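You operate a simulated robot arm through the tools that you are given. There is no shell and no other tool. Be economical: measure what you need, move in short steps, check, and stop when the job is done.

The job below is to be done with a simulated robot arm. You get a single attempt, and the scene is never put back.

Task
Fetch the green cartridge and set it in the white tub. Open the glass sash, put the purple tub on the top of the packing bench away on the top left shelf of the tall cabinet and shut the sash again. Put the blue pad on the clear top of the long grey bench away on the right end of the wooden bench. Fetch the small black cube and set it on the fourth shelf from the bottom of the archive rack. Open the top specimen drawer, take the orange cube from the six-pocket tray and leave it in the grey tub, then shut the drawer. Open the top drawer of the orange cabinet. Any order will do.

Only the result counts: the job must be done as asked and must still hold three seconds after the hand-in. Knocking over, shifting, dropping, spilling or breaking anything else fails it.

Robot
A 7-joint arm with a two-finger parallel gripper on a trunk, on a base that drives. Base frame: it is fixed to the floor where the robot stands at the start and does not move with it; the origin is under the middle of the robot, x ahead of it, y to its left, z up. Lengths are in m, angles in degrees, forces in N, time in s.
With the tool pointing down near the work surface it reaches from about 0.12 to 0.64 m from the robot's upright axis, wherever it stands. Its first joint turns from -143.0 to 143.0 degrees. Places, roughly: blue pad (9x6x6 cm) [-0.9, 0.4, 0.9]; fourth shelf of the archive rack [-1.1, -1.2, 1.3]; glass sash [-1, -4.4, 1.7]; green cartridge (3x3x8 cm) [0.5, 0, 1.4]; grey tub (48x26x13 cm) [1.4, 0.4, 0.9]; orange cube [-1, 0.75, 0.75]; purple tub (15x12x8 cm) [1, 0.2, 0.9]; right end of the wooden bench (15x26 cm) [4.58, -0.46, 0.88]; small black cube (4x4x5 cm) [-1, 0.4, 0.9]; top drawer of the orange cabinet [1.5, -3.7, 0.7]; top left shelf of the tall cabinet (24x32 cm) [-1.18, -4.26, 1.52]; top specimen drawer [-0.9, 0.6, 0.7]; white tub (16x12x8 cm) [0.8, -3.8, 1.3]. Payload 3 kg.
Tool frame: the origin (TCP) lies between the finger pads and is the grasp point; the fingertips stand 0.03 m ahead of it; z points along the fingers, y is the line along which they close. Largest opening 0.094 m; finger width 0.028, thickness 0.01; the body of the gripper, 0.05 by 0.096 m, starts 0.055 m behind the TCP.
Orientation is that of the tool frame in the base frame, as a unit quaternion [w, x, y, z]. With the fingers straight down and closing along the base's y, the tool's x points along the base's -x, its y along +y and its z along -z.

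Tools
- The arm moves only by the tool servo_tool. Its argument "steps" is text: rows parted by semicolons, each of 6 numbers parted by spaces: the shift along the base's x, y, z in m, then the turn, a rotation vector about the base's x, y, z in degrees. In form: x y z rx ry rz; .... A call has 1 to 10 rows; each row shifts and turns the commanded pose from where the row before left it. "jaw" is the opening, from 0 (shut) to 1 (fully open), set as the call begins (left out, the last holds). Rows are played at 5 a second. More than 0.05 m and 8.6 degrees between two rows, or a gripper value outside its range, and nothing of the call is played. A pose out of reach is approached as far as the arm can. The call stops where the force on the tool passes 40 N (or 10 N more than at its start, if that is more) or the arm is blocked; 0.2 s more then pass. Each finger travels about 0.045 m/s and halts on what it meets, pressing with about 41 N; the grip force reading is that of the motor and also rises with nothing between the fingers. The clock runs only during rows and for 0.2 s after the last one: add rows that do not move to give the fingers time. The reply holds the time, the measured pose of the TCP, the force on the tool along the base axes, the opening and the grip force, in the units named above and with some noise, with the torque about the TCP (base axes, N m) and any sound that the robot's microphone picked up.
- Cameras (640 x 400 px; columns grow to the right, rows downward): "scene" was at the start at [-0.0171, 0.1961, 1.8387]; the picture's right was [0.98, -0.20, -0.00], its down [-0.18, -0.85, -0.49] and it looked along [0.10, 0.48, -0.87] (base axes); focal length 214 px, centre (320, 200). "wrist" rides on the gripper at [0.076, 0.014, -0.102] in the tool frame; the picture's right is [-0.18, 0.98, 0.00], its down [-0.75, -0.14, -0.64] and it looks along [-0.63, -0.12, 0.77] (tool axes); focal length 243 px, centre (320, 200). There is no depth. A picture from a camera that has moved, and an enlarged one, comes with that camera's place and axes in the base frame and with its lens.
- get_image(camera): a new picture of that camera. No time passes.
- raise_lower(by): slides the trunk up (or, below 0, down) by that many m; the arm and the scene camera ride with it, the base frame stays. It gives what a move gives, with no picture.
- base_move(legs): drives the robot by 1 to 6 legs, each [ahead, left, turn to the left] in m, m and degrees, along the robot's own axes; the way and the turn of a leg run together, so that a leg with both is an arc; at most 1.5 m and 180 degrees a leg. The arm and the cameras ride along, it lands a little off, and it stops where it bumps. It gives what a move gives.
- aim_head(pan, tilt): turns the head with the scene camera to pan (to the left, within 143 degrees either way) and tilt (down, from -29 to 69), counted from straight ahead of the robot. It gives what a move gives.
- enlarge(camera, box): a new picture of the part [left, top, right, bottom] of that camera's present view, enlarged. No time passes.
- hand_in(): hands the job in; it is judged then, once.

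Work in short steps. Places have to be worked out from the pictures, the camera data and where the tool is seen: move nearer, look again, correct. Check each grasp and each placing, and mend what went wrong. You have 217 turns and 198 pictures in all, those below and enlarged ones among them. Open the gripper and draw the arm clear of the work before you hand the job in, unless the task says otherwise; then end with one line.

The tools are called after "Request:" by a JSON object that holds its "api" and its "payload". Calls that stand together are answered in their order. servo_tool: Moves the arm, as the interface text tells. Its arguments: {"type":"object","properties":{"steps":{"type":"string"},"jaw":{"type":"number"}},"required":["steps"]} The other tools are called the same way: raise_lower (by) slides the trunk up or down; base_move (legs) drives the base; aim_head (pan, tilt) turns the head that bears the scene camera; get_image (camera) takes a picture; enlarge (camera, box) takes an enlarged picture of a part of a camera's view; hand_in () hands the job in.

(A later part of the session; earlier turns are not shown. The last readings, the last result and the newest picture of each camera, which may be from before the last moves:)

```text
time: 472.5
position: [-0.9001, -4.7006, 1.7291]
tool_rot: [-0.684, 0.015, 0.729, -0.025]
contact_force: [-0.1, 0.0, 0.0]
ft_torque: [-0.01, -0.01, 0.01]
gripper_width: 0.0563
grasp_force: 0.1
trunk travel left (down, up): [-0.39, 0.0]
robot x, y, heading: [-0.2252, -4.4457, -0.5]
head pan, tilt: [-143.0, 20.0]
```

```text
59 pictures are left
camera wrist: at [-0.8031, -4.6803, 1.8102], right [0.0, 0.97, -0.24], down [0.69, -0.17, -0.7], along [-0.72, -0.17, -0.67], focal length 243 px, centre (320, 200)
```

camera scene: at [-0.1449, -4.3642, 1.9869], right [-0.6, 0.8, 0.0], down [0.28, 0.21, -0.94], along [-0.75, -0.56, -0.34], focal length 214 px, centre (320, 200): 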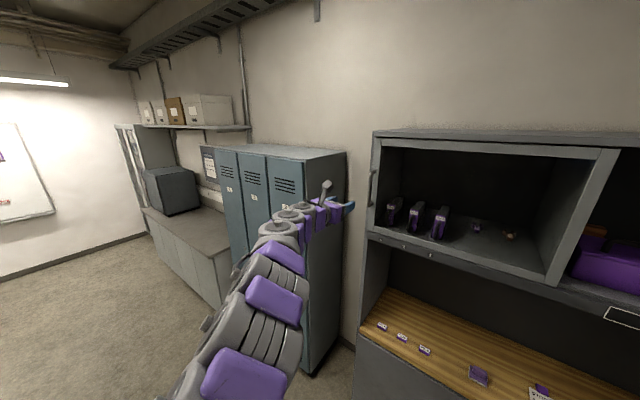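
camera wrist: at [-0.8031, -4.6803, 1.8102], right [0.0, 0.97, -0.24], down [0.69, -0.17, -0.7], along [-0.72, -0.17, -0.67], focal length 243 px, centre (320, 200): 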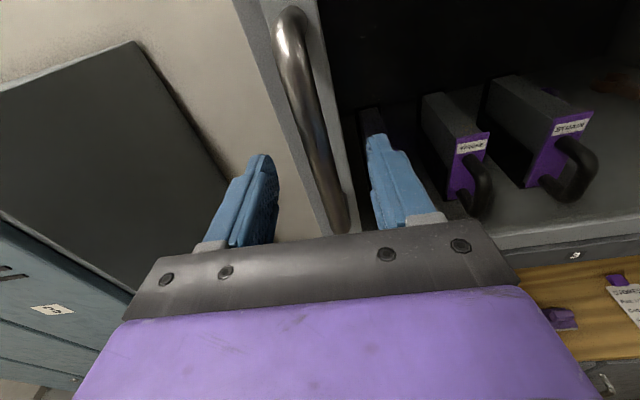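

The bar is between the fingers, 3.7 cm ahead of the TCP. I advance 2 cm and close.

Request:
{"api": "base_move", "payload": {"legs": [[-0.02, 0, 0]]}}

Request:
{"api": "servo_tool", "payload": {"steps": "0 0 0 0 0 0;0 0 0 0 0 0;0 0 0 0 0 0;0 0 0 0 0 0", "jaw": 0}}

Request:
{"api": "base_move", "payload": {"legs": [[0, 0.08, 0]]}}

Request:
{"api": "get_image", "payload": {"camera": "wrist"}}

```text
time: 473.3
position: [-0.9161, -4.7003, 1.7311]
tool_rot: [-0.684, 0.016, 0.729, -0.026]
contact_force: [-0.7, -1.1, 0.1]
ft_torque: [-0.01, -0.06, -0.05]
gripper_width: 0.0567
grasp_force: 0.1
trunk travel left (down, up): [-0.39, 0.0]
robot x, y, heading: [-0.2443, -4.4451, -0.2]
head pan, tilt: [-143.0, 20.0]
```

```text
time: 474.3
position: [-0.9146, -4.6997, 1.731]
tool_rot: [-0.685, 0.013, 0.728, -0.026]
contact_force: [4.2, 0.1, 5.0]
ft_torque: [1.09, -0.17, -0.03]
gripper_width: 0.0166
grasp_force: 44.5
trunk travel left (down, up): [-0.39, 0.0]
robot x, y, heading: [-0.2422, -4.4415, -0.3]
head pan, tilt: [-143.0, 20.0]
```

```text
time: 475.4
position: [-0.9179, -4.6677, 1.7303]
tool_rot: [-0.69, 0.003, 0.723, -0.02]
contact_force: [-7.0, -10.4, 22.2]
ft_torque: [0.33, -0.69, 2.38]
gripper_width: 0.0161
grasp_force: 45.1
trunk travel left (down, up): [-0.39, 0.0]
robot x, y, heading: [-0.242, -4.3713, -0.5]
head pan, tilt: [-143.0, 20.0]
```

```text
58 pictures are left
camera wrist: at [-0.8185, -4.648, 1.8108], right [-0.01, 0.98, -0.22], down [0.68, -0.15, -0.72], along [-0.73, -0.16, -0.66], focal length 243 px, centre (320, 200)
```

wrist: 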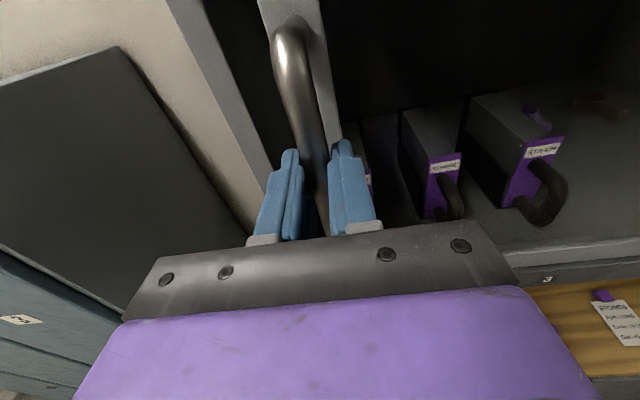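

The sash slides toward +y. I keep dragging in stages.

Request:
{"api": "base_move", "payload": {"legs": [[0, 0.2, 0]]}}

Request:
{"api": "base_move", "payload": {"legs": [[0, 0.2, 0]]}}

Request:
{"api": "get_image", "payload": {"camera": "scene"}}

```text
time: 477.0
position: [-0.9125, -4.4606, 1.7345]
tool_rot: [-0.691, 0.004, 0.723, -0.023]
contact_force: [-21.2, -1.5, 17.8]
ft_torque: [1.3, 1.05, 0.06]
gripper_width: 0.0165
grasp_force: 44.6
trunk travel left (down, up): [-0.39, 0.0]
robot x, y, heading: [-0.2411, -4.1689, 0.1]
head pan, tilt: [-143.0, 20.0]
```

```text
time: 478.6
position: [-0.9057, -4.2749, 1.7357]
tool_rot: [-0.693, -0.002, 0.721, -0.022]
contact_force: [-14.3, -6.1, 7.5]
ft_torque: [1.31, 1.35, 0.17]
gripper_width: 0.0164
grasp_force: 45.2
trunk travel left (down, up): [-0.39, 0.0]
robot x, y, heading: [-0.2418, -3.9667, 0.3]
head pan, tilt: [-143.0, 20.0]
```

```text
57 pictures are left
camera scene: at [-0.3593, -3.9114, 1.9875], right [-0.61, 0.8, 0.01], down [0.28, 0.22, -0.94], along [-0.75, -0.56, -0.35], focal length 214 px, centre (320, 200)
```

scene: 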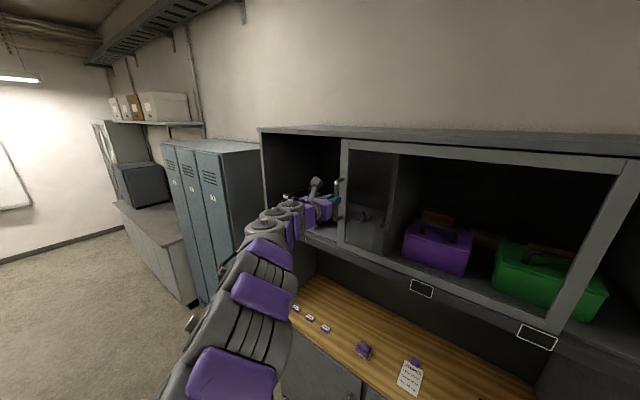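

Going well; I drag another 0.17 m.

Request:
{"api": "base_move", "payload": {"legs": [[0, 0.17, 0]]}}

Request:
{"api": "get_image", "payload": {"camera": "scene"}}

```text
time: 480.1
position: [-0.8923, -4.1345, 1.7366]
tool_rot: [-0.695, -0.011, 0.719, -0.021]
contact_force: [3.8, -8.0, -4.0]
ft_torque: [0.05, 0.33, -0.6]
gripper_width: 0.0
grasp_force: 32.7
trunk travel left (down, up): [-0.39, 0.0]
robot x, y, heading: [-0.2484, -3.8011, 0.5]
head pan, tilt: [-143.0, 20.0]
```

```text
56 pictures are left
camera scene: at [-0.346, -3.777, 1.9885], right [-0.61, 0.79, 0.02], down [0.27, 0.24, -0.93], along [-0.75, -0.56, -0.36], focal length 214 px, centre (320, 200)
```

scene: 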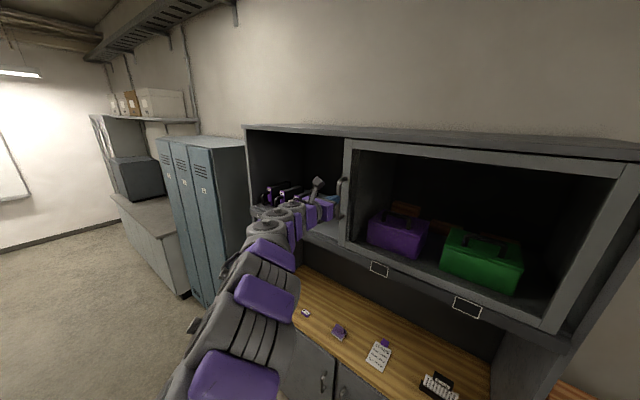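

The sash is open to the divider (it slipped off at the end). I back away and drive back to the packing bench for the purple tub.

Request:
{"api": "base_move", "payload": {"legs": [[0.15, 0, -0.5], [0, 1.3, 0], [0, 1.3, 0], [0, 1.3, 0], [0, 0.9, 0]]}}

Request:
{"api": "raise_lower", "payload": {"by": -0.39}}

```text
time: 504.3
position: [-0.939, 0.7696, 1.748]
tool_rot: [-0.69, -0.006, 0.721, -0.058]
contact_force: [-4.0, 3.5, 2.6]
ft_torque: [-0.01, -0.2, 0.32]
gripper_width: 0.0002
grasp_force: 32.5
trunk travel left (down, up): [-0.39, 0.0]
robot x, y, heading: [-0.3, 1.0267, 2.9]
head pan, tilt: [-143.0, 20.0]
```

```text
time: 508.0
position: [-0.9329, 0.6704, 1.3428]
tool_rot: [-0.691, -0.029, 0.721, -0.04]
contact_force: [1.5, -2.7, -2.6]
ft_torque: [0.01, 0.15, -0.26]
gripper_width: 0.0002
grasp_force: 32.7
trunk travel left (down, up): [0.0, 0.39]
robot x, y, heading: [-0.2996, 1.0186, 3.0]
head pan, tilt: [-143.0, 20.0]
```

Drifted a bit but clear. I drive to the +y side of the packing bench by the purple tub, turn to heading 90 and pitch the tool 45° down.

Request:
{"api": "base_move", "payload": {"legs": [[1.2, 0.08, -3], [0, 0, 90]]}}

Request:
{"api": "servo_tool", "payload": {"steps": "0 0 0 7.5 0 0;0 0 0 7.5 0 0;0 0 0 7.5 0 0;0 0 0 7.5 0 0;0 0 0 7.5 0 0;0 0 0 7.5 0 0;0 0 0 0 0 0", "jaw": 0.6}}

Request:
{"api": "get_image", "payload": {"camera": "wrist"}}

```text
time: 518.0
position: [1.1944, 0.4728, 1.3472]
tool_rot: [0.469, 0.512, -0.509, 0.509]
contact_force: [0.9, -0.6, 0.3]
ft_torque: [-0.02, 0.01, -0.06]
gripper_width: 0.0
grasp_force: 33.2
trunk travel left (down, up): [0.0, 0.39]
robot x, y, heading: [0.9077, 1.1267, 90.0]
head pan, tilt: [-143.0, 20.0]
```

```text
time: 519.6
position: [1.1847, 0.4996, 1.3283]
tool_rot: [-0.238, -0.651, 0.666, -0.275]
contact_force: [-0.3, -1.0, 0.0]
ft_torque: [0.02, -0.02, -0.01]
gripper_width: 0.0565
grasp_force: 0.1
out of reach, approached as far as the arm can: row 6
trunk travel left (down, up): [0.0, 0.39]
robot x, y, heading: [0.9065, 1.1261, 89.7]
head pan, tilt: [-143.0, 20.0]
```

```text
55 pictures are left
camera wrist: at [1.1625, 0.5121, 1.4536], right [-0.97, 0.13, -0.18], down [0.14, 0.99, -0.03], along [0.18, -0.05, -0.98], focal length 243 px, centre (320, 200)
```

wrist: 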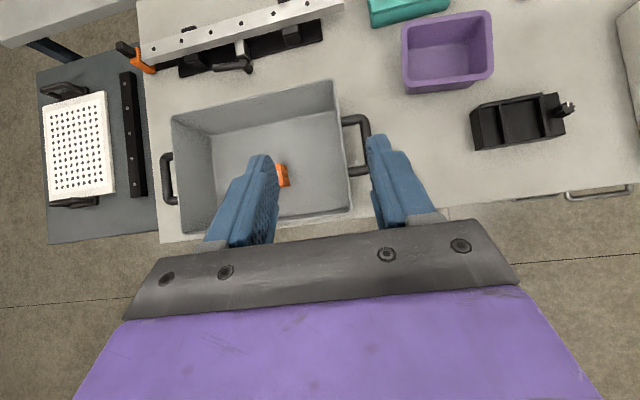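

Purple tub centre ≈(0.971,0.237), long side along x. I'll grip its +x wall (x≈1.048, y≈0.25). I lower to z≈1.11 and move the base over.

Request:
{"api": "servo_tool", "payload": {"steps": "0 0 -.04 0 0 0;0 0 -.04 0 0 0;0 0 -.04 0 0 0;0 0 -.04 0 0 0;0 0 -.04 0 0 0;0 0 -.02 0 0 0;0 0 0 0 0 0"}}

Request:
{"api": "base_move", "payload": {"legs": [[-0.2, 0.137, 0]]}}

Request:
{"api": "get_image", "payload": {"camera": "wrist"}}

```text
time: 521.2
position: [1.1865, 0.4996, 1.1083]
tool_rot: [-0.238, -0.652, 0.665, -0.277]
contact_force: [-0.7, 0.1, -0.2]
ft_torque: [-0.02, 0.0, 0.01]
gripper_width: 0.0565
grasp_force: 0.0
trunk travel left (down, up): [0.0, 0.39]
robot x, y, heading: [0.9051, 1.1221, 89.5]
head pan, tilt: [-143.0, 20.0]
```

```text
time: 523.0
position: [1.0598, 0.2967, 1.1047]
tool_rot: [-0.24, -0.654, 0.663, -0.275]
contact_force: [1.3, 0.5, 0.2]
ft_torque: [-0.06, 0.03, -0.01]
gripper_width: 0.0564
grasp_force: 0.0
trunk travel left (down, up): [0.0, 0.39]
robot x, y, heading: [0.7666, 0.9222, 89.8]
head pan, tilt: [-143.0, 20.0]
```

```text
54 pictures are left
camera wrist: at [1.0393, 0.3101, 1.2306], right [-0.98, 0.13, -0.17], down [0.14, 0.99, -0.03], along [0.17, -0.05, -0.98], focal length 243 px, centre (320, 200)
```

wrist: 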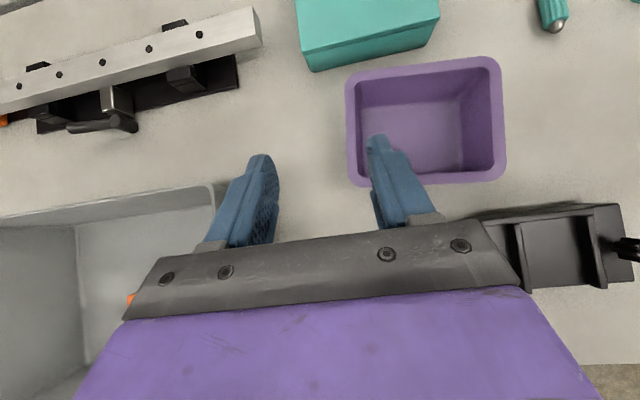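

Wall rim at x≈1.038, tub y 0.155–0.28. I shift -2.4 cm in x and -7 cm in y, then lower to z≈1.0 and look.

Request:
{"api": "base_move", "payload": {"legs": [[-0.07, 0.024, 0]]}}

Request:
{"api": "servo_tool", "payload": {"steps": "0 0 -.03 0 0 0;0 0 -.03 0 0 0;0 0 -.03 0 0 0;0 0 -.015 0 0 0;0 0 0 0 0 0"}}

Request:
{"api": "get_image", "payload": {"camera": "wrist"}}

```text
time: 524.0
position: [1.0364, 0.2258, 1.1067]
tool_rot: [-0.239, -0.652, 0.665, -0.274]
contact_force: [-0.1, -0.1, -0.9]
ft_torque: [-0.08, 0.05, -0.05]
gripper_width: 0.0561
grasp_force: 0.2
trunk travel left (down, up): [0.0, 0.39]
robot x, y, heading: [0.7461, 0.8511, 89.9]
head pan, tilt: [-143.0, 20.0]
```

```text
time: 525.2
position: [1.0261, 0.2269, 1.0028]
tool_rot: [-0.237, -0.651, 0.665, -0.277]
contact_force: [-0.3, 0.0, 0.0]
ft_torque: [0.02, -0.04, 0.0]
gripper_width: 0.0566
grasp_force: 0.0
trunk travel left (down, up): [0.0, 0.39]
robot x, y, heading: [0.7511, 0.8502, 89.8]
head pan, tilt: [-143.0, 20.0]
```

```text
53 pictures are left
camera wrist: at [1.0041, 0.2407, 1.1273], right [-0.97, 0.13, -0.18], down [0.14, 0.99, -0.03], along [0.18, -0.06, -0.98], focal length 243 px, centre (320, 200)
```

wrist: 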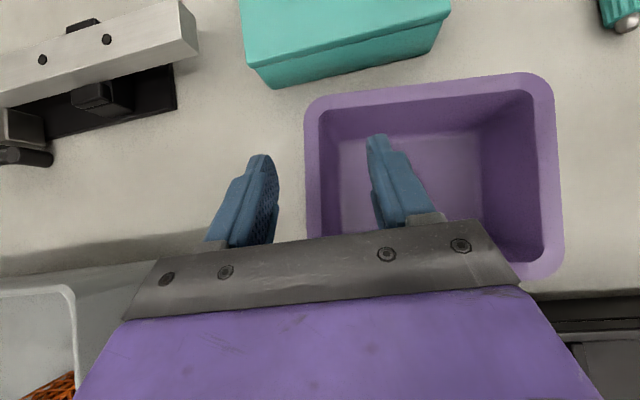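

Wall at x≈1.037; I correct +1 cm, lower 4.2 cm and close.

Request:
{"api": "servo_tool", "payload": {"steps": ".01 0 0 0 0 0;0 0 -.02 0 0 0;0 0 -.02 0 0 0;0 0 0 0 0 0"}}

Request:
{"api": "servo_tool", "payload": {"steps": "0 0 0 0 0 0;0 0 0 0 0 0;0 0 0 0 0 0;0 0 0 0 0 0", "jaw": 0}}

Request:
{"api": "servo_tool", "payload": {"steps": "0 0 .02 0 0 0;0 0 .02 0 0 0;0 0 .02 0 0 0;0 0 0 0 0 0"}}

Request:
{"api": "get_image", "payload": {"camera": "wrist"}}

```text
time: 526.2
position: [1.0391, 0.2261, 0.9654]
tool_rot: [-0.238, -0.651, 0.665, -0.276]
contact_force: [-0.1, 0.4, 0.7]
ft_torque: [0.02, 0.01, -0.04]
gripper_width: 0.0565
grasp_force: 0.1
trunk travel left (down, up): [0.0, 0.39]
robot x, y, heading: [0.7471, 0.8559, 90.0]
head pan, tilt: [-143.0, 20.0]
```

```text
time: 527.2
position: [1.0388, 0.2262, 0.9655]
tool_rot: [-0.239, -0.651, 0.665, -0.276]
contact_force: [-0.9, -2.0, 2.5]
ft_torque: [-0.24, 0.5, 0.53]
gripper_width: 0.0044
grasp_force: 33.4
trunk travel left (down, up): [0.0, 0.39]
robot x, y, heading: [0.7471, 0.851, 89.7]
head pan, tilt: [-143.0, 20.0]
```

```text
time: 528.2
position: [1.0392, 0.227, 1.0252]
tool_rot: [-0.238, -0.651, 0.665, -0.277]
contact_force: [0.2, 0.1, -1.9]
ft_torque: [-0.01, -0.11, 0.0]
gripper_width: 0.0032
grasp_force: 37.8
trunk travel left (down, up): [0.0, 0.39]
robot x, y, heading: [0.7501, 0.8517, 89.9]
head pan, tilt: [-143.0, 20.0]
```

```text
52 pictures are left
camera wrist: at [1.0165, 0.2407, 1.1502], right [-0.97, 0.13, -0.18], down [0.14, 0.99, -0.03], along [0.18, -0.06, -0.98], focal length 243 px, centre (320, 200)
```

wrist: 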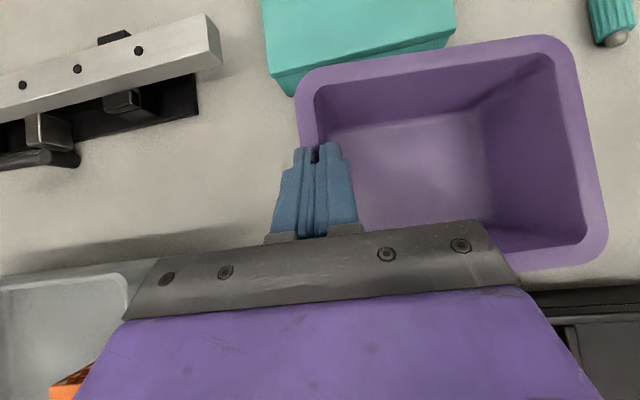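

The tub is lifted, held by its wall. I raise it, back away from the bench, turn to heading 0 and return to the aisle.

Request:
{"api": "servo_tool", "payload": {"steps": "0 0 .03 0 0 0;0 0 .03 0 0 0;0 0 .03 0 0 0;0 0 .03 0 0 0;0 0 .03 0 0 0;0 0 .03 0 0 0"}}

Request:
{"api": "raise_lower", "payload": {"by": 0.2}}

Request:
{"api": "base_move", "payload": {"legs": [[0.28, 0, 0], [0, 0, -90], [-0.8, 0, 0]]}}

Request:
{"api": "get_image", "payload": {"camera": "wrist"}}

```text
time: 529.6
position: [1.0393, 0.2278, 1.2051]
tool_rot: [-0.238, -0.653, 0.664, -0.276]
contact_force: [-0.7, 0.1, -0.6]
ft_torque: [0.02, -0.11, -0.01]
gripper_width: 0.0033
grasp_force: 37.7
trunk travel left (down, up): [0.0, 0.39]
robot x, y, heading: [0.7494, 0.8516, 90.0]
head pan, tilt: [-143.0, 20.0]
```

```text
time: 531.8
position: [1.0381, 0.2267, 1.4054]
tool_rot: [-0.237, -0.652, 0.664, -0.278]
contact_force: [0.5, -0.6, -1.9]
ft_torque: [0.0, -0.11, -0.01]
gripper_width: 0.0032
grasp_force: 37.7
trunk travel left (down, up): [-0.2, 0.19]
robot x, y, heading: [0.7483, 0.8519, 89.8]
head pan, tilt: [-143.0, 20.0]
```

```text
time: 541.5
position: [-0.6727, 0.9046, 1.405]
tool_rot: [-0.364, 0.03, 0.931, -0.02]
contact_force: [0.5, 0.4, -0.9]
ft_torque: [-0.1, -0.02, -0.02]
gripper_width: 0.0032
grasp_force: 37.7
trunk travel left (down, up): [-0.2, 0.19]
robot x, y, heading: [-0.0358, 1.1634, -2.7]
head pan, tilt: [-143.0, 20.0]
```

```text
51 pictures are left
camera wrist: at [-0.6596, 0.9255, 1.5297], right [0.18, 0.97, -0.18], down [0.98, -0.19, -0.03], along [-0.06, -0.17, -0.98], focal length 243 px, centre (320, 200)
```

wrist: 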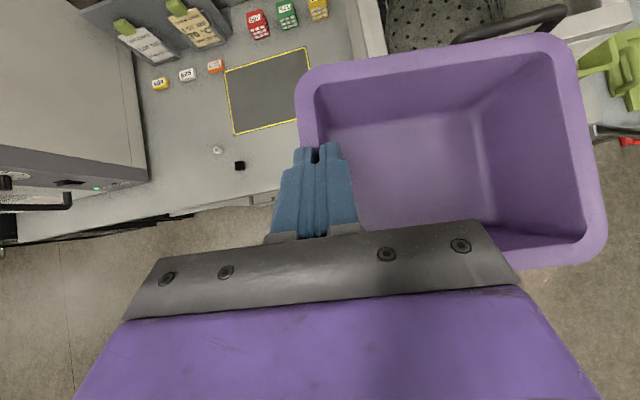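

Held stably. I straighten the heading and go down the aisle in two calls to watch for drift.

Request:
{"api": "base_move", "payload": {"legs": [[0, 0, 2.7], [0, -1.2, 0], [0, -1.0, 0]]}}

```text
time: 552.6
position: [-0.6504, -1.2947, 1.4055]
tool_rot: [-0.364, 0.003, 0.931, -0.03]
contact_force: [0.4, 0.1, -1.7]
ft_torque: [-0.09, -0.03, 0.06]
gripper_width: 0.0033
grasp_force: 37.6
trunk travel left (down, up): [-0.2, 0.19]
robot x, y, heading: [-0.0307, -1.002, 0.6]
head pan, tilt: [-143.0, 20.0]
```

On track. I continue to y≈-4.06 in front of the cabinet.

Request:
{"api": "base_move", "payload": {"legs": [[0, -1.3, -0.5], [0, -1.3, 0], [0, -0.45, 0]]}}

Request:
{"api": "get_image", "payload": {"camera": "scene"}}

```text
time: 567.4
position: [-0.6233, -4.2737, 1.4122]
tool_rot: [-0.365, 0.008, 0.93, -0.039]
contact_force: [-0.9, 1.8, -0.3]
ft_torque: [-0.14, -0.14, 0.09]
gripper_width: 0.003
grasp_force: 38.0
trunk travel left (down, up): [-0.2, 0.19]
robot x, y, heading: [-0.007, -4.0056, 0.5]
head pan, tilt: [-143.0, 20.0]
```

```text
50 pictures are left
camera scene: at [-0.1139, -3.8995, 1.7957], right [-0.61, 0.79, -0.01], down [0.27, 0.2, -0.94], along [-0.74, -0.58, -0.34], focal length 214 px, centre (320, 200)
```

scene: 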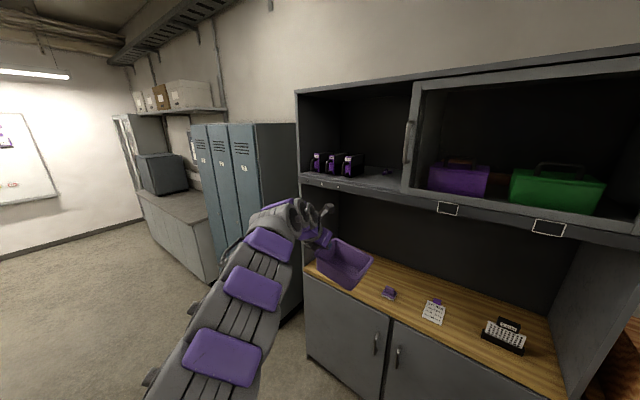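

I zoom on the open compartment.

Request:
{"api": "enlarge", "payload": {"camera": "scene", "box": [290, 80, 440, 210]}}

```text
3.08 times, centred on (365, 145) of scene
camera zoom: at [-0.1139, -3.8995, 1.7957], right [-0.61, 0.79, -0.01], down [0.27, 0.2, -0.94], along [-0.74, -0.58, -0.34], focal length 660 px, centre (182, 369)
```

zoom: 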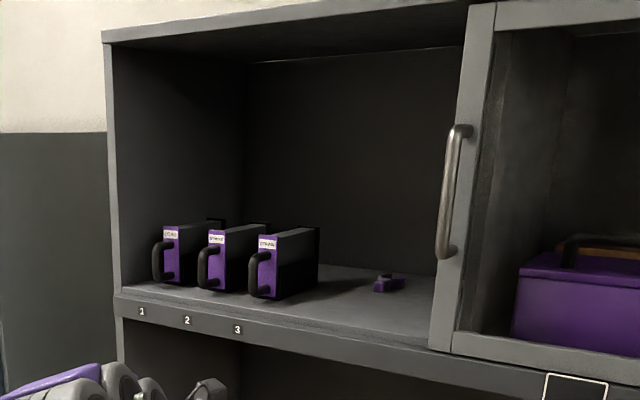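

Shelf ≈1.54, bottles end at y≈-4.405, sash edge -4.14, small item at (-1.25,-4.32). Aim: TCP (-1.12,-4.327). I raise to z≈1.65 and move partway.

Request:
{"api": "raise_lower", "payload": {"by": 0.19}}

Request:
{"api": "servo_tool", "payload": {"steps": "0 0 .015 0 0 0;0 0 .02 0 0 0;0 0 .02 0 0 0;0 0 0 0 0 0;0 0 0 0 0 0"}}

Request:
{"api": "base_move", "payload": {"legs": [[-0.2, -0.05, -0.5]]}}

Request:
{"api": "get_image", "payload": {"camera": "wrist"}}

Request:
{"api": "get_image", "payload": {"camera": "scene"}}

```text
time: 569.5
position: [-0.6232, -4.2999, 1.5979]
tool_rot: [-0.365, 0.006, 0.93, -0.032]
contact_force: [0.3, -2.0, -2.7]
ft_torque: [-0.09, 0.06, -0.03]
gripper_width: 0.0033
grasp_force: 38.1
trunk travel left (down, up): [-0.39, 0.0]
robot x, y, heading: [-0.0053, -4.0046, 0.5]
head pan, tilt: [-143.0, 20.0]
```

```text
time: 570.7
position: [-0.6244, -4.2976, 1.6544]
tool_rot: [-0.365, 0.006, 0.93, -0.031]
contact_force: [-0.8, -0.3, -1.5]
ft_torque: [-0.09, 0.01, 0.02]
gripper_width: 0.0031
grasp_force: 37.2
trunk travel left (down, up): [-0.39, 0.0]
robot x, y, heading: [-0.0025, -4.0039, 0.6]
head pan, tilt: [-143.0, 20.0]
```

```text
time: 572.3
position: [-0.8281, -4.3491, 1.6523]
tool_rot: [-0.366, 0.009, 0.93, -0.029]
contact_force: [0.8, -0.7, -2.2]
ft_torque: [-0.09, -0.01, -0.04]
gripper_width: 0.0031
grasp_force: 37.8
trunk travel left (down, up): [-0.39, 0.0]
robot x, y, heading: [-0.2042, -4.056, 0.0]
head pan, tilt: [-143.0, 20.0]
```

```text
48 pictures are left
camera wrist: at [-0.8139, -4.3269, 1.7773], right [0.13, 0.97, -0.18], down [0.99, -0.14, -0.03], along [-0.06, -0.18, -0.98], focal length 243 px, centre (320, 200)
```

wrist: 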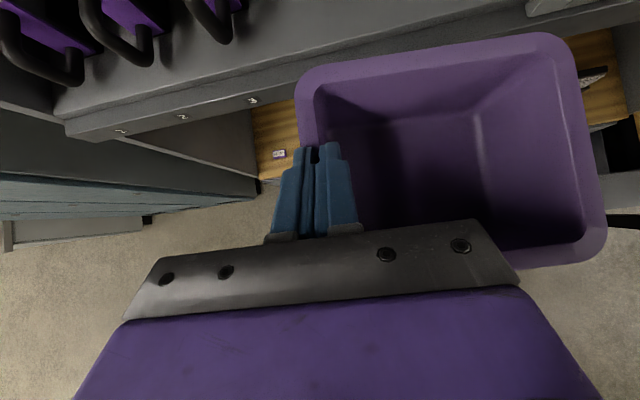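

```text
47 pictures are left
camera scene: at [-0.3126, -3.9818, 1.9871], right [-0.6, 0.8, 0.0], down [0.27, 0.21, -0.94], along [-0.75, -0.57, -0.35], focal length 214 px, centre (320, 200)
```

scene: 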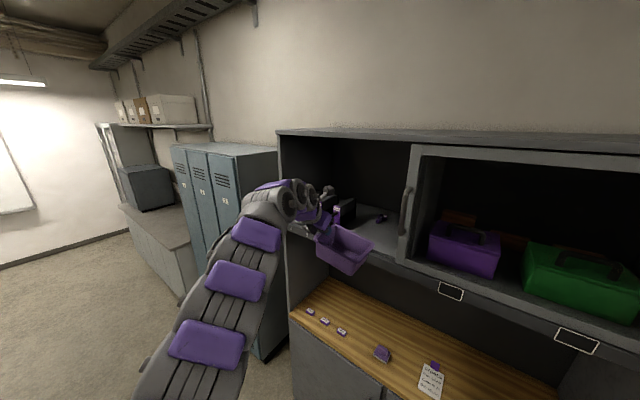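

The tub hangs about 11° low on its free side, so I raise 4.5 cm more, shift +2 cm in y, and drive in 0.15 m.

Request:
{"api": "servo_tool", "payload": {"steps": "0 0 .015 0 0 0;0 0 .015 0 0 0;0 0 .015 0 0 0;0 0 0 0 0 0"}}

Request:
{"api": "base_move", "payload": {"legs": [[-0.15, 0.025, 0]]}}

Request:
{"api": "get_image", "payload": {"camera": "wrist"}}

Request:
{"api": "enlarge", "payload": {"camera": "scene", "box": [260, 120, 440, 300]}}

```text
time: 573.3
position: [-0.8246, -4.3552, 1.6979]
tool_rot: [-0.366, 0.009, 0.93, -0.028]
contact_force: [-0.5, -1.2, -1.4]
ft_torque: [-0.1, 0.01, -0.03]
gripper_width: 0.0035
grasp_force: 38.1
trunk travel left (down, up): [-0.39, 0.0]
robot x, y, heading: [-0.2083, -4.0579, -0.1]
head pan, tilt: [-143.0, 20.0]
```

```text
time: 574.7
position: [-0.9756, -4.3194, 1.6997]
tool_rot: [-0.366, 0.009, 0.93, -0.031]
contact_force: [-0.2, 0.0, -1.4]
ft_torque: [-0.1, -0.02, -0.01]
gripper_width: 0.0036
grasp_force: 37.9
trunk travel left (down, up): [-0.39, 0.0]
robot x, y, heading: [-0.3515, -4.0313, 0.1]
head pan, tilt: [-143.0, 20.0]
```

```text
46 pictures are left
camera wrist: at [-0.9623, -4.2976, 1.8244], right [0.13, 0.97, -0.19], down [0.99, -0.14, -0.03], along [-0.06, -0.18, -0.98], focal length 243 px, centre (320, 200)
```

wrist: 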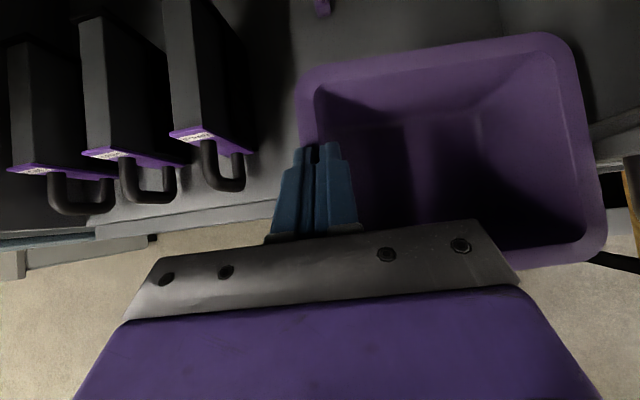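

```text
2.22 times, centred on (350, 210) of scene
camera zoom: at [-0.4622, -3.952, 1.9869], right [-0.61, 0.8, 0.0], down [0.27, 0.21, -0.94], along [-0.75, -0.57, -0.34], focal length 477 px, centre (253, 178)
```

zoom: 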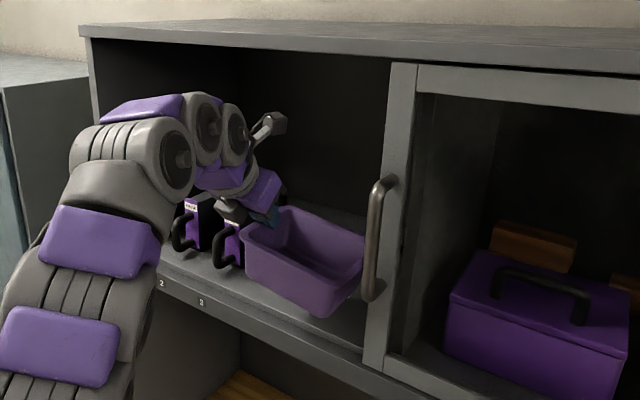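

Small item's front is at x≈-1.19; I'll set the tub with centre x≈-1.10 (TCP -1.09). I drive in 0.11 m more.

Request:
{"api": "base_move", "payload": {"legs": [[-0.11, 0, 0]]}}

Request:
{"api": "get_image", "payload": {"camera": "wrist"}}

Request:
{"api": "enlarge", "payload": {"camera": "scene", "box": [260, 120, 440, 300]}}

```text
time: 575.9
position: [-1.087, -4.3167, 1.6997]
tool_rot: [-0.365, 0.011, 0.93, -0.031]
contact_force: [-0.5, -0.1, -1.7]
ft_torque: [-0.1, 0.01, 0.01]
gripper_width: 0.0029
grasp_force: 37.8
trunk travel left (down, up): [-0.39, 0.0]
robot x, y, heading: [-0.4622, -4.0341, 0.0]
head pan, tilt: [-143.0, 20.0]
```

```text
44 pictures are left
camera wrist: at [-1.0729, -4.2941, 1.8243], right [0.13, 0.97, -0.19], down [0.99, -0.14, -0.03], along [-0.06, -0.18, -0.98], focal length 243 px, centre (320, 200)
```

wrist: 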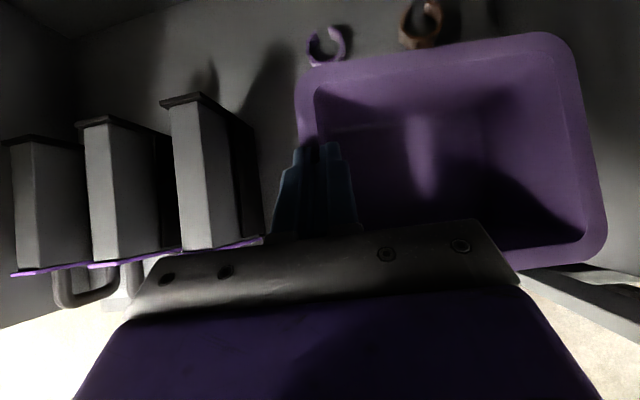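

```text
2.22 times, centred on (350, 210) of scene
camera zoom: at [-0.573, -3.9483, 1.9867], right [-0.6, 0.8, 0.0], down [0.27, 0.21, -0.94], along [-0.75, -0.57, -0.34], focal length 477 px, centre (253, 178)
```

zoom: 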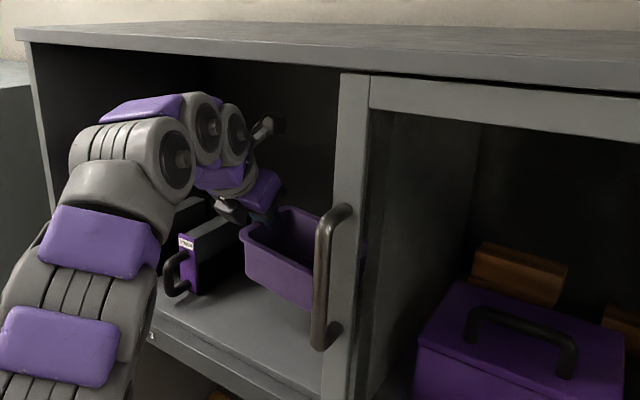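

The small items are rings at x≤-1.25. I go 3 cm deeper and 1.5 cm toward +y, then lower until the tub touches.

Request:
{"api": "base_move", "payload": {"legs": [[-0.03, 0.012, 0]]}}

Request:
{"api": "servo_tool", "payload": {"steps": "0 0 -.015 0 0 0;0 0 -.015 0 0 0;0 0 -.01 0 0 0;0 0 0 0 0 0;0 0 0 0 0 0"}}

Request:
{"api": "servo_tool", "payload": {"steps": "0 0 -.01 0 0 0;0 0 -.01 0 0 0;0 0 0 0 0 0"}}

Request:
{"api": "get_image", "payload": {"camera": "wrist"}}

```text
time: 576.7
position: [-1.1095, -4.3029, 1.7025]
tool_rot: [-0.367, 0.01, 0.93, -0.032]
contact_force: [-0.5, 0.5, -1.3]
ft_torque: [-0.11, -0.03, 0.04]
gripper_width: 0.0035
grasp_force: 37.7
trunk travel left (down, up): [-0.39, 0.0]
robot x, y, heading: [-0.491, -4.0188, 0.3]
head pan, tilt: [-143.0, 20.0]
```

```text
time: 577.9
position: [-1.1139, -4.3273, 1.6577]
tool_rot: [-0.365, 0.007, 0.931, -0.027]
contact_force: [0.3, -1.3, -2.8]
ft_torque: [-0.07, 0.07, -0.05]
gripper_width: 0.003
grasp_force: 38.1
trunk travel left (down, up): [-0.39, 0.0]
robot x, y, heading: [-0.4919, -4.0172, 0.3]
head pan, tilt: [-143.0, 20.0]
```

```text
time: 578.7
position: [-1.1116, -4.3244, 1.6388]
tool_rot: [-0.365, 0.008, 0.931, -0.027]
contact_force: [-0.1, 0.5, -2.5]
ft_torque: [-0.11, -0.01, 0.01]
gripper_width: 0.0032
grasp_force: 37.8
trunk travel left (down, up): [-0.39, 0.0]
robot x, y, heading: [-0.4971, -4.021, 0.4]
head pan, tilt: [-143.0, 20.0]
```

```text
42 pictures are left
camera wrist: at [-1.0983, -4.3034, 1.7627], right [0.13, 0.98, -0.18], down [0.99, -0.14, -0.03], along [-0.06, -0.17, -0.98], focal length 243 px, centre (320, 200)
```

wrist: 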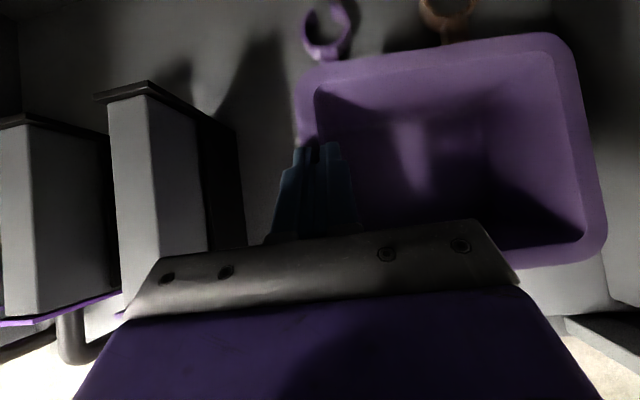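

No contact yet; I continue lowering in small steps.

Request:
{"api": "servo_tool", "payload": {"steps": "0 0 -.006 0 0 0;0 0 -.006 0 0 0;0 0 0 0 0 0"}}

Request:
{"api": "servo_tool", "payload": {"steps": "0 0 -.005 0 0 0;0 0 -.005 0 0 0;0 0 0 0 0 0"}}

Request:
{"api": "servo_tool", "payload": {"steps": "0 0 -.005 0 0 0;0 0 0 0 0 0"}}

Request:
{"api": "enlarge", "payload": {"camera": "scene", "box": [260, 120, 440, 300]}}

```text
time: 579.5
position: [-1.1116, -4.3116, 1.627]
tool_rot: [-0.365, 0.009, 0.931, -0.029]
contact_force: [0.4, 1.1, 3.1]
ft_torque: [0.75, -0.24, 0.07]
gripper_width: 0.0037
grasp_force: 38.3
trunk travel left (down, up): [-0.39, 0.0]
robot x, y, heading: [-0.4962, -4.0168, 0.2]
head pan, tilt: [-143.0, 20.0]
```

```text
time: 580.3
position: [-1.1127, -4.3072, 1.6178]
tool_rot: [-0.365, 0.01, 0.931, -0.031]
contact_force: [-0.6, 1.7, 1.3]
ft_torque: [0.73, 0.14, 0.58]
gripper_width: 0.0042
grasp_force: 38.2
trunk travel left (down, up): [-0.39, 0.0]
robot x, y, heading: [-0.4935, -4.0172, 0.0]
head pan, tilt: [-143.0, 20.0]
```

```text
time: 580.9
position: [-1.1107, -4.3119, 1.6141]
tool_rot: [-0.367, 0.009, 0.93, -0.032]
contact_force: [1.1, -2.7, 18.3]
ft_torque: [0.56, -0.18, -0.52]
gripper_width: 0.0047
grasp_force: 39.1
trunk travel left (down, up): [-0.39, 0.0]
robot x, y, heading: [-0.4949, -4.0216, 0.0]
head pan, tilt: [-143.0, 20.0]
```

```text
2.22 times, centred on (350, 210) of scene
camera zoom: at [-0.5977, -3.9389, 1.9873], right [-0.6, 0.8, 0.0], down [0.27, 0.21, -0.94], along [-0.75, -0.57, -0.34], focal length 477 px, centre (253, 178)
```

zoom: 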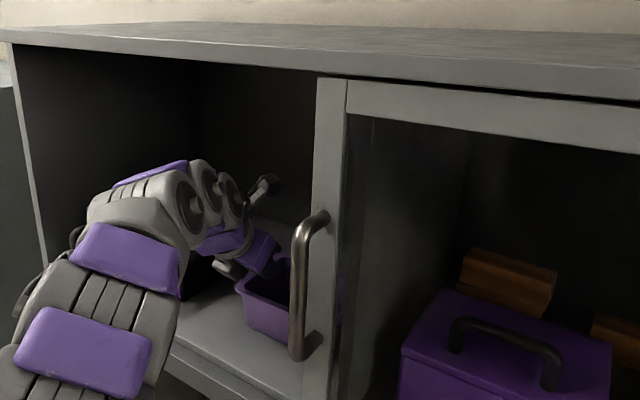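

The tub is seated (18 N). I release to 3 cm and lift the fingers straight out.

Request:
{"api": "servo_tool", "payload": {"steps": "0 0 0 0 0 0;0 0 0 0 0 0;0 0 0 0 0 0", "jaw": 0.3}}

Request:
{"api": "servo_tool", "payload": {"steps": "0 0 .01 0 0 0;0 0 .015 0 0 0;0 0 .02 0 0 0;0 0 .02 0 0 0;0 0 .02 0 0 0;0 0 0 0 0 0"}}

Request:
{"api": "get_image", "payload": {"camera": "wrist"}}

```text
time: 581.7
position: [-1.1141, -4.3133, 1.6121]
tool_rot: [-0.365, 0.009, 0.931, -0.03]
contact_force: [-0.8, 0.5, 0.9]
ft_torque: [0.0, 0.01, -0.02]
gripper_width: 0.028
grasp_force: 0.1
trunk travel left (down, up): [-0.39, 0.0]
robot x, y, heading: [-0.4908, -4.0199, 0.2]
head pan, tilt: [-143.0, 20.0]
```

```text
time: 583.1
position: [-1.1129, -4.3125, 1.698]
tool_rot: [-0.366, 0.009, 0.93, -0.029]
contact_force: [0.4, 0.4, -0.1]
ft_torque: [0.0, -0.01, -0.03]
gripper_width: 0.028
grasp_force: 0.0
trunk travel left (down, up): [-0.39, 0.0]
robot x, y, heading: [-0.4951, -4.0191, 0.2]
head pan, tilt: [-143.0, 20.0]
```

```text
40 pictures are left
camera wrist: at [-1.0998, -4.2903, 1.8231], right [0.13, 0.97, -0.19], down [0.99, -0.14, -0.03], along [-0.06, -0.18, -0.98], focal length 243 px, centre (320, 200)
```

wrist: 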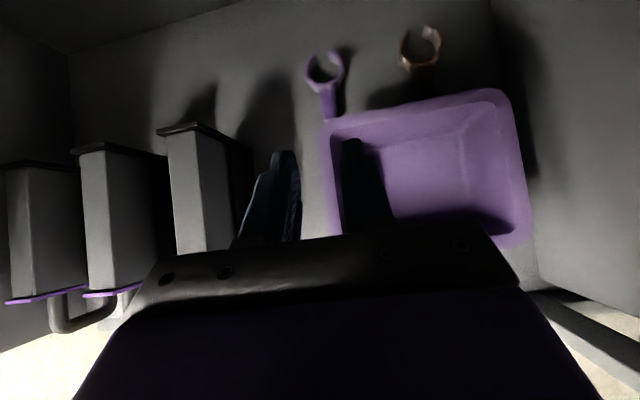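

The tub sits at about (-1.117,-4.245); the two wrenches behind it are unmoved. I withdraw, bring the tool horizontal and line up with the sash handle (y≈-4.142).

Request:
{"api": "base_move", "payload": {"legs": [[0.38, 0, 0]]}}

Request:
{"api": "servo_tool", "payload": {"steps": "0.01 0 .005 0 7.5 0;0.01 0 .005 0 7.5 0;0.01 0 .005 0 7.5 0;0 0 .005 0 7.5 0;0 0 .005 0 7.5 0;0 0 .005 0 6.5 0;0 0 0 0 0 0", "jaw": 0.6}}

Request:
{"api": "base_move", "payload": {"legs": [[0, 0.14, 0]]}}

Request:
{"api": "servo_tool", "payload": {"steps": "0 0 0 0 0 0;0 0 0 0 0 0;0 0 0 0 0 0;0 0 0 0 0 0;0 0 0 0 0 0"}}

Request:
{"api": "get_image", "payload": {"camera": "wrist"}}

```text
time: 585.5
position: [-0.7309, -4.3165, 1.6977]
tool_rot: [-0.365, 0.004, 0.93, -0.031]
contact_force: [0.0, 0.4, -0.1]
ft_torque: [-0.01, 0.0, -0.05]
gripper_width: 0.0281
grasp_force: 0.0
trunk travel left (down, up): [-0.39, 0.0]
robot x, y, heading: [-0.1153, -4.0143, 0.7]
head pan, tilt: [-143.0, 20.0]
```

```text
time: 587.1
position: [-0.6979, -4.3034, 1.7416]
tool_rot: [-0.668, -0.005, 0.743, -0.033]
contact_force: [-0.4, 0.0, 0.0]
ft_torque: [0.0, 0.01, 0.0]
gripper_width: 0.0564
grasp_force: 0.0
out of reach, approached as far as the arm can: row 4
trunk travel left (down, up): [-0.39, 0.0]
robot x, y, heading: [-0.1111, -4.0112, 0.7]
head pan, tilt: [-143.0, 20.0]
```

```text
time: 588.4
position: [-0.7028, -4.2387, 1.7264]
tool_rot: [-0.668, -0.019, 0.744, -0.016]
contact_force: [6.0, -3.2, -0.3]
ft_torque: [0.05, 0.1, -0.25]
gripper_width: 0.0564
grasp_force: 0.0
trunk travel left (down, up): [-0.39, 0.0]
robot x, y, heading: [-0.1147, -3.8853, 0.9]
head pan, tilt: [-143.0, 20.0]
```

```text
time: 589.8
position: [-0.7036, -4.0799, 1.7532]
tool_rot: [-0.668, 0.021, 0.742, -0.044]
contact_force: [0.5, -0.2, 0.0]
ft_torque: [0.03, -0.03, -0.1]
gripper_width: 0.0564
grasp_force: 0.1
trunk travel left (down, up): [-0.39, 0.0]
robot x, y, heading: [-0.114, -3.8729, 0.6]
head pan, tilt: [-143.0, 20.0]
stopped in row 5: the arm was blocked; the commanded pose is now the measured one
```

```text
39 pictures are left
camera wrist: at [-0.6119, -4.0556, 1.836], right [-0.01, 0.96, -0.27], down [0.72, -0.18, -0.67], along [-0.69, -0.2, -0.69], focal length 243 px, centre (320, 200)
```

wrist: 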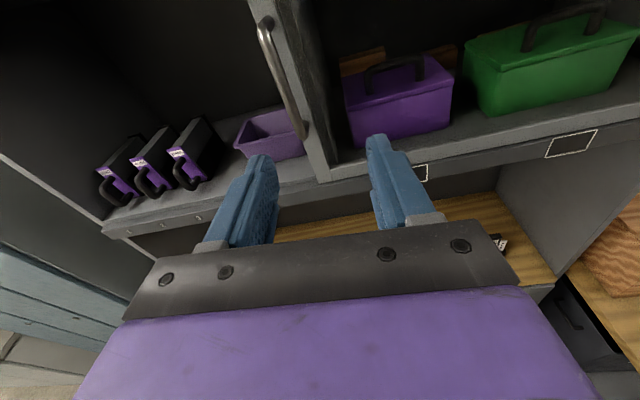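

The lateral move set the raised arm swaying; I wait for it to settle.

Request:
{"api": "servo_tool", "payload": {"steps": "0 0 0 0 0 0;0 0 0 0 0 0;0 0 0 0 0 0;0 0 0 0 0 0;0 0 0 0 0 0;0 0 0 0 0 0;0 0 0 0 0 0;0 0 0 0 0 0;0 0 0 0 0 0;0 0 0 0 0 0"}}

Request:
{"api": "servo_tool", "payload": {"steps": "0 0 0 0 0 0;0 0 0 0 0 0;0 0 0 0 0 0"}}

Request:
{"api": "get_image", "payload": {"camera": "wrist"}}

```text
time: 592.2
position: [-0.7188, -4.0854, 1.7603]
tool_rot: [-0.675, 0.044, 0.736, -0.009]
contact_force: [0.3, -0.6, 0.0]
ft_torque: [-0.02, 0.02, -0.13]
gripper_width: 0.0562
grasp_force: 0.0
trunk travel left (down, up): [-0.39, 0.0]
robot x, y, heading: [-0.1155, -3.8847, 0.7]
head pan, tilt: [-143.0, 20.0]
stopped in row 10: the arm was blocked; the commanded pose is now the measured one
```

```text
time: 593.0
position: [-0.7182, -4.1236, 1.7586]
tool_rot: [-0.675, 0.037, 0.737, -0.008]
contact_force: [-0.8, -0.4, -0.8]
ft_torque: [0.0, 0.04, -0.06]
gripper_width: 0.0562
grasp_force: 0.0
trunk travel left (down, up): [-0.39, 0.0]
robot x, y, heading: [-0.114, -3.8911, 0.5]
head pan, tilt: [-143.0, 20.0]
```

```text
38 pictures are left
camera wrist: at [-0.6221, -4.1088, 1.8417], right [0.06, 0.97, -0.24], down [0.7, -0.21, -0.68], along [-0.71, -0.13, -0.69], focal length 243 px, centre (320, 200)
```

wrist: 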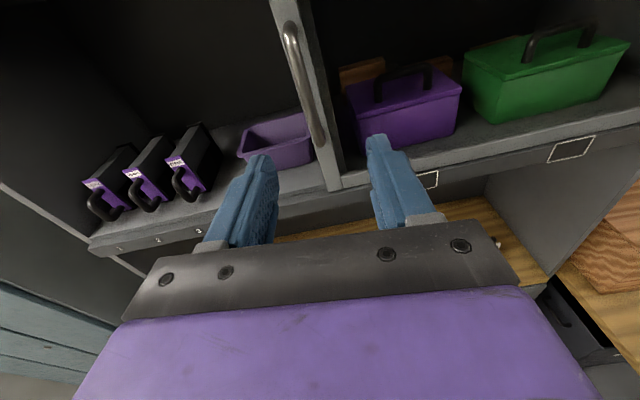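

The arm is nearer a joint limit now (shorter reach than before). I extend it 6 cm outward and lower 3 cm to its earlier stable posture.

Request:
{"api": "servo_tool", "payload": {"steps": "-.02 -.005 -.01 0 0 0;-.02 -.005 -.01 0 0 0;-.02 -.005 -.01 0 0 0;-.01 0 0 0 0 0;0 0 0 0 0 0;0 0 0 0 0 0;0 0 0 0 0 0"}}

Request:
{"api": "servo_tool", "payload": {"steps": "0 0 0 0 0 0;0 0 0 0 0 0;0 0 0 0 0 0;0 0 0 0 0 0;0 0 0 0 0 0"}}

Request:
{"api": "get_image", "payload": {"camera": "wrist"}}

```text
time: 594.8
position: [-0.7774, -4.1887, 1.7161]
tool_rot: [-0.672, 0.011, 0.741, -0.02]
contact_force: [2.1, -1.3, -0.5]
ft_torque: [0.03, 0.06, -0.13]
gripper_width: 0.0562
grasp_force: 0.3
trunk travel left (down, up): [-0.39, 0.0]
robot x, y, heading: [-0.116, -3.8997, 0.7]
head pan, tilt: [-143.0, 20.0]
stopped in row 7: the arm was blocked; the commanded pose is now the measured one
```

```text
time: 596.2
position: [-0.7754, -4.1387, 1.7243]
tool_rot: [-0.671, 0.023, 0.74, -0.028]
contact_force: [-0.6, 0.4, 0.5]
ft_torque: [0.01, -0.02, 0.02]
gripper_width: 0.0562
grasp_force: 0.0
trunk travel left (down, up): [-0.39, 0.0]
robot x, y, heading: [-0.1142, -3.8911, 0.6]
head pan, tilt: [-143.0, 20.0]
stopped in row 5: the arm was blocked; the commanded pose is now the measured one
```

```text
37 pictures are left
camera wrist: at [-0.6819, -4.1172, 1.8079], right [0.01, 0.97, -0.26], down [0.71, -0.19, -0.67], along [-0.7, -0.17, -0.69], focal length 243 px, centre (320, 200)
```

wrist: 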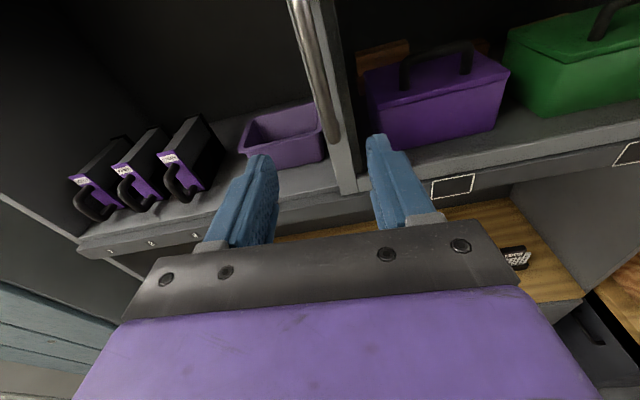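

I wait again to see whether it damps out.

Request:
{"api": "servo_tool", "payload": {"steps": "0 0 0 0 0 0;0 0 0 0 0 0;0 0 0 0 0 0;0 0 0 0 0 0"}}

Request:
{"api": "servo_tool", "payload": {"steps": "0 0 0 0 0 0;0 0 0 0 0 0;0 0 0 0 0 0;0 0 0 0 0 0;0 0 0 0 0 0;0 0 0 0 0 0;0 0 0 0 0 0;0 0 0 0 0 0"}}

Request:
{"api": "servo_tool", "payload": {"steps": "0 0 0 0 0 0"}}

```text
time: 597.4
position: [-0.7722, -4.211, 1.7155]
tool_rot: [-0.672, 0.008, 0.74, -0.015]
contact_force: [2.8, -3.7, 0.0]
ft_torque: [0.0, 0.11, -0.21]
gripper_width: 0.0565
grasp_force: 0.0
trunk travel left (down, up): [-0.39, 0.0]
robot x, y, heading: [-0.114, -3.8992, 0.5]
head pan, tilt: [-143.0, 20.0]
stopped in row 4: the arm was blocked; the commanded pose is now the measured one
```

```text
time: 599.4
position: [-0.772, -4.1657, 1.7266]
tool_rot: [-0.673, 0.017, 0.739, -0.027]
contact_force: [-0.9, 0.0, 0.4]
ft_torque: [0.01, -0.06, 0.08]
gripper_width: 0.0565
grasp_force: 0.0
trunk travel left (down, up): [-0.39, 0.0]
robot x, y, heading: [-0.1129, -3.9012, 0.7]
head pan, tilt: [-143.0, 20.0]
stopped in row 8: the arm was blocked; the commanded pose is now the measured one
```

```text
time: 599.8
position: [-0.7709, -4.1731, 1.7205]
tool_rot: [-0.672, 0.014, 0.74, -0.026]
contact_force: [-0.5, 0.6, 0.0]
ft_torque: [-0.02, 0.05, 0.02]
gripper_width: 0.0561
grasp_force: 0.1
trunk travel left (down, up): [-0.39, 0.0]
robot x, y, heading: [-0.1147, -3.9043, 0.5]
head pan, tilt: [-143.0, 20.0]
```

The sway keeps going at this height. Instead of gripping I'll push the handle with closed fingers from its +y side: close the jaw, lower the trunk 4 cm, move +9 cm in y.

Request:
{"api": "raise_lower", "payload": {"by": -0.04}}

Request:
{"api": "base_move", "payload": {"legs": [[0, 0.09, -0.5]]}}

Request:
{"api": "servo_tool", "payload": {"steps": "0 0 0.01 0 0 0;0 0 0.01 0 0 0;0 0 0 0 0 0;0 0 0 0 0 0", "jaw": 0}}

Request:
{"api": "servo_tool", "payload": {"steps": "0 0 0 0 0 0;0 0 0 0 0 0"}}

Request:
{"api": "get_image", "payload": {"camera": "wrist"}}

```text
time: 600.7
position: [-0.7715, -4.1525, 1.6845]
tool_rot: [-0.672, 0.02, 0.74, -0.029]
contact_force: [-1.0, 1.7, 0.9]
ft_torque: [0.0, -0.04, 0.12]
gripper_width: 0.0563
grasp_force: 0.1
trunk travel left (down, up): [-0.35, 0.04]
robot x, y, heading: [-0.1142, -3.8981, 0.8]
head pan, tilt: [-143.0, 20.0]
```

```text
time: 601.8
position: [-0.7698, -4.1697, 1.6715]
tool_rot: [-0.678, -0.001, 0.735, -0.009]
contact_force: [4.1, -5.6, -2.4]
ft_torque: [0.04, 0.26, -0.4]
gripper_width: 0.0564
grasp_force: 0.0
trunk travel left (down, up): [-0.35, 0.04]
robot x, y, heading: [-0.1255, -3.8229, 0.3]
head pan, tilt: [-143.0, 20.0]
```

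```text
time: 602.4
position: [-0.7445, -4.0042, 1.7243]
tool_rot: [-0.672, 0.041, 0.735, -0.082]
contact_force: [-6.1, 2.5, 1.8]
ft_torque: [-0.04, -0.13, 0.17]
gripper_width: 0.0035
grasp_force: 0.1
trunk travel left (down, up): [-0.35, 0.04]
robot x, y, heading: [-0.1215, -3.8138, 0.3]
head pan, tilt: [-143.0, 20.0]
stopped in row 2: the arm was blocked; the commanded pose is now the measured one
```

```text
time: 603.2
position: [-0.759, -4.0847, 1.7185]
tool_rot: [-0.677, 0.036, 0.732, -0.067]
contact_force: [-1.2, 3.9, 0.5]
ft_torque: [-0.04, -0.1, 0.31]
gripper_width: 0.0
grasp_force: 32.6
trunk travel left (down, up): [-0.35, 0.04]
robot x, y, heading: [-0.1272, -3.8447, 0.8]
head pan, tilt: [-143.0, 20.0]
stopped in row 2: the arm was blocked; the commanded pose is now the measured one
```

```text
36 pictures are left
camera wrist: at [-0.6637, -4.0561, 1.799], right [-0.02, 0.95, -0.32], down [0.7, -0.22, -0.68], along [-0.71, -0.24, -0.66], focal length 243 px, centre (320, 200)
```

wrist: 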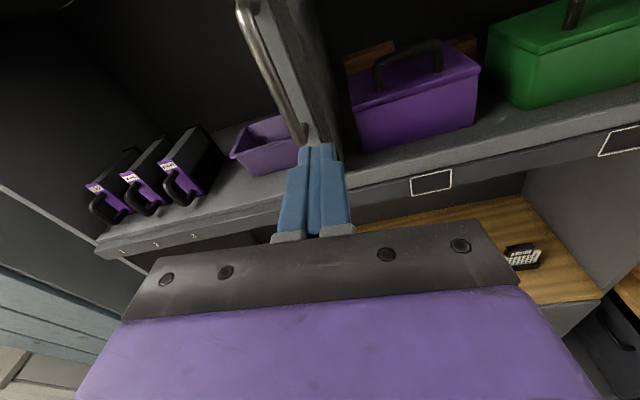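

The whole robot rocks with the trunk high. I lower the trunk 0.2 m and regain the height with the arm.

Request:
{"api": "raise_lower", "payload": {"by": -0.2}}

Request:
{"api": "servo_tool", "payload": {"steps": "0 0 .03 0 0 0;0 0 .03 0 0 0;0 0 .03 0 0 0;0 0 .03 0 0 0;0 0 .03 0 0 0;0 0 .02 0 0 0;0 0 0 0 0 0;0 0 0 0 0 0"}}

Request:
{"api": "servo_tool", "payload": {"steps": "0 0 0 0 0 0;0 0 0 0 0 0;0 0 0 0 0 0;0 0 0 0 0 0;0 0 0 0 0 0;0 0 0 0 0 0"}}

```text
time: 605.3
position: [-0.7465, -4.1042, 1.5059]
tool_rot: [-0.671, 0.019, 0.738, -0.062]
contact_force: [-0.1, 0.7, -0.1]
ft_torque: [0.01, -0.02, -0.01]
gripper_width: 0.0
grasp_force: 32.8
trunk travel left (down, up): [-0.15, 0.24]
robot x, y, heading: [-0.1204, -3.8346, 0.8]
head pan, tilt: [-143.0, 20.0]
```

```text
time: 607.3
position: [-0.7542, -4.2098, 1.6542]
tool_rot: [-0.67, -0.002, 0.742, -0.041]
contact_force: [-1.1, -5.2, -3.3]
ft_torque: [0.12, 0.24, -0.41]
gripper_width: 0.0002
grasp_force: 32.7
trunk travel left (down, up): [-0.15, 0.24]
robot x, y, heading: [-0.1178, -3.8553, 0.3]
head pan, tilt: [-143.0, 20.0]
stopped in row 8: the arm was blocked; the commanded pose is now the measured one
```

```text
time: 608.7
position: [-0.7496, -4.1505, 1.6639]
tool_rot: [-0.669, 0.008, 0.741, -0.056]
contact_force: [0.0, 0.8, 0.1]
ft_torque: [-0.01, 0.04, 0.02]
gripper_width: 0.0
grasp_force: 33.1
trunk travel left (down, up): [-0.15, 0.24]
robot x, y, heading: [-0.125, -3.8508, 0.4]
head pan, tilt: [-143.0, 20.0]
```

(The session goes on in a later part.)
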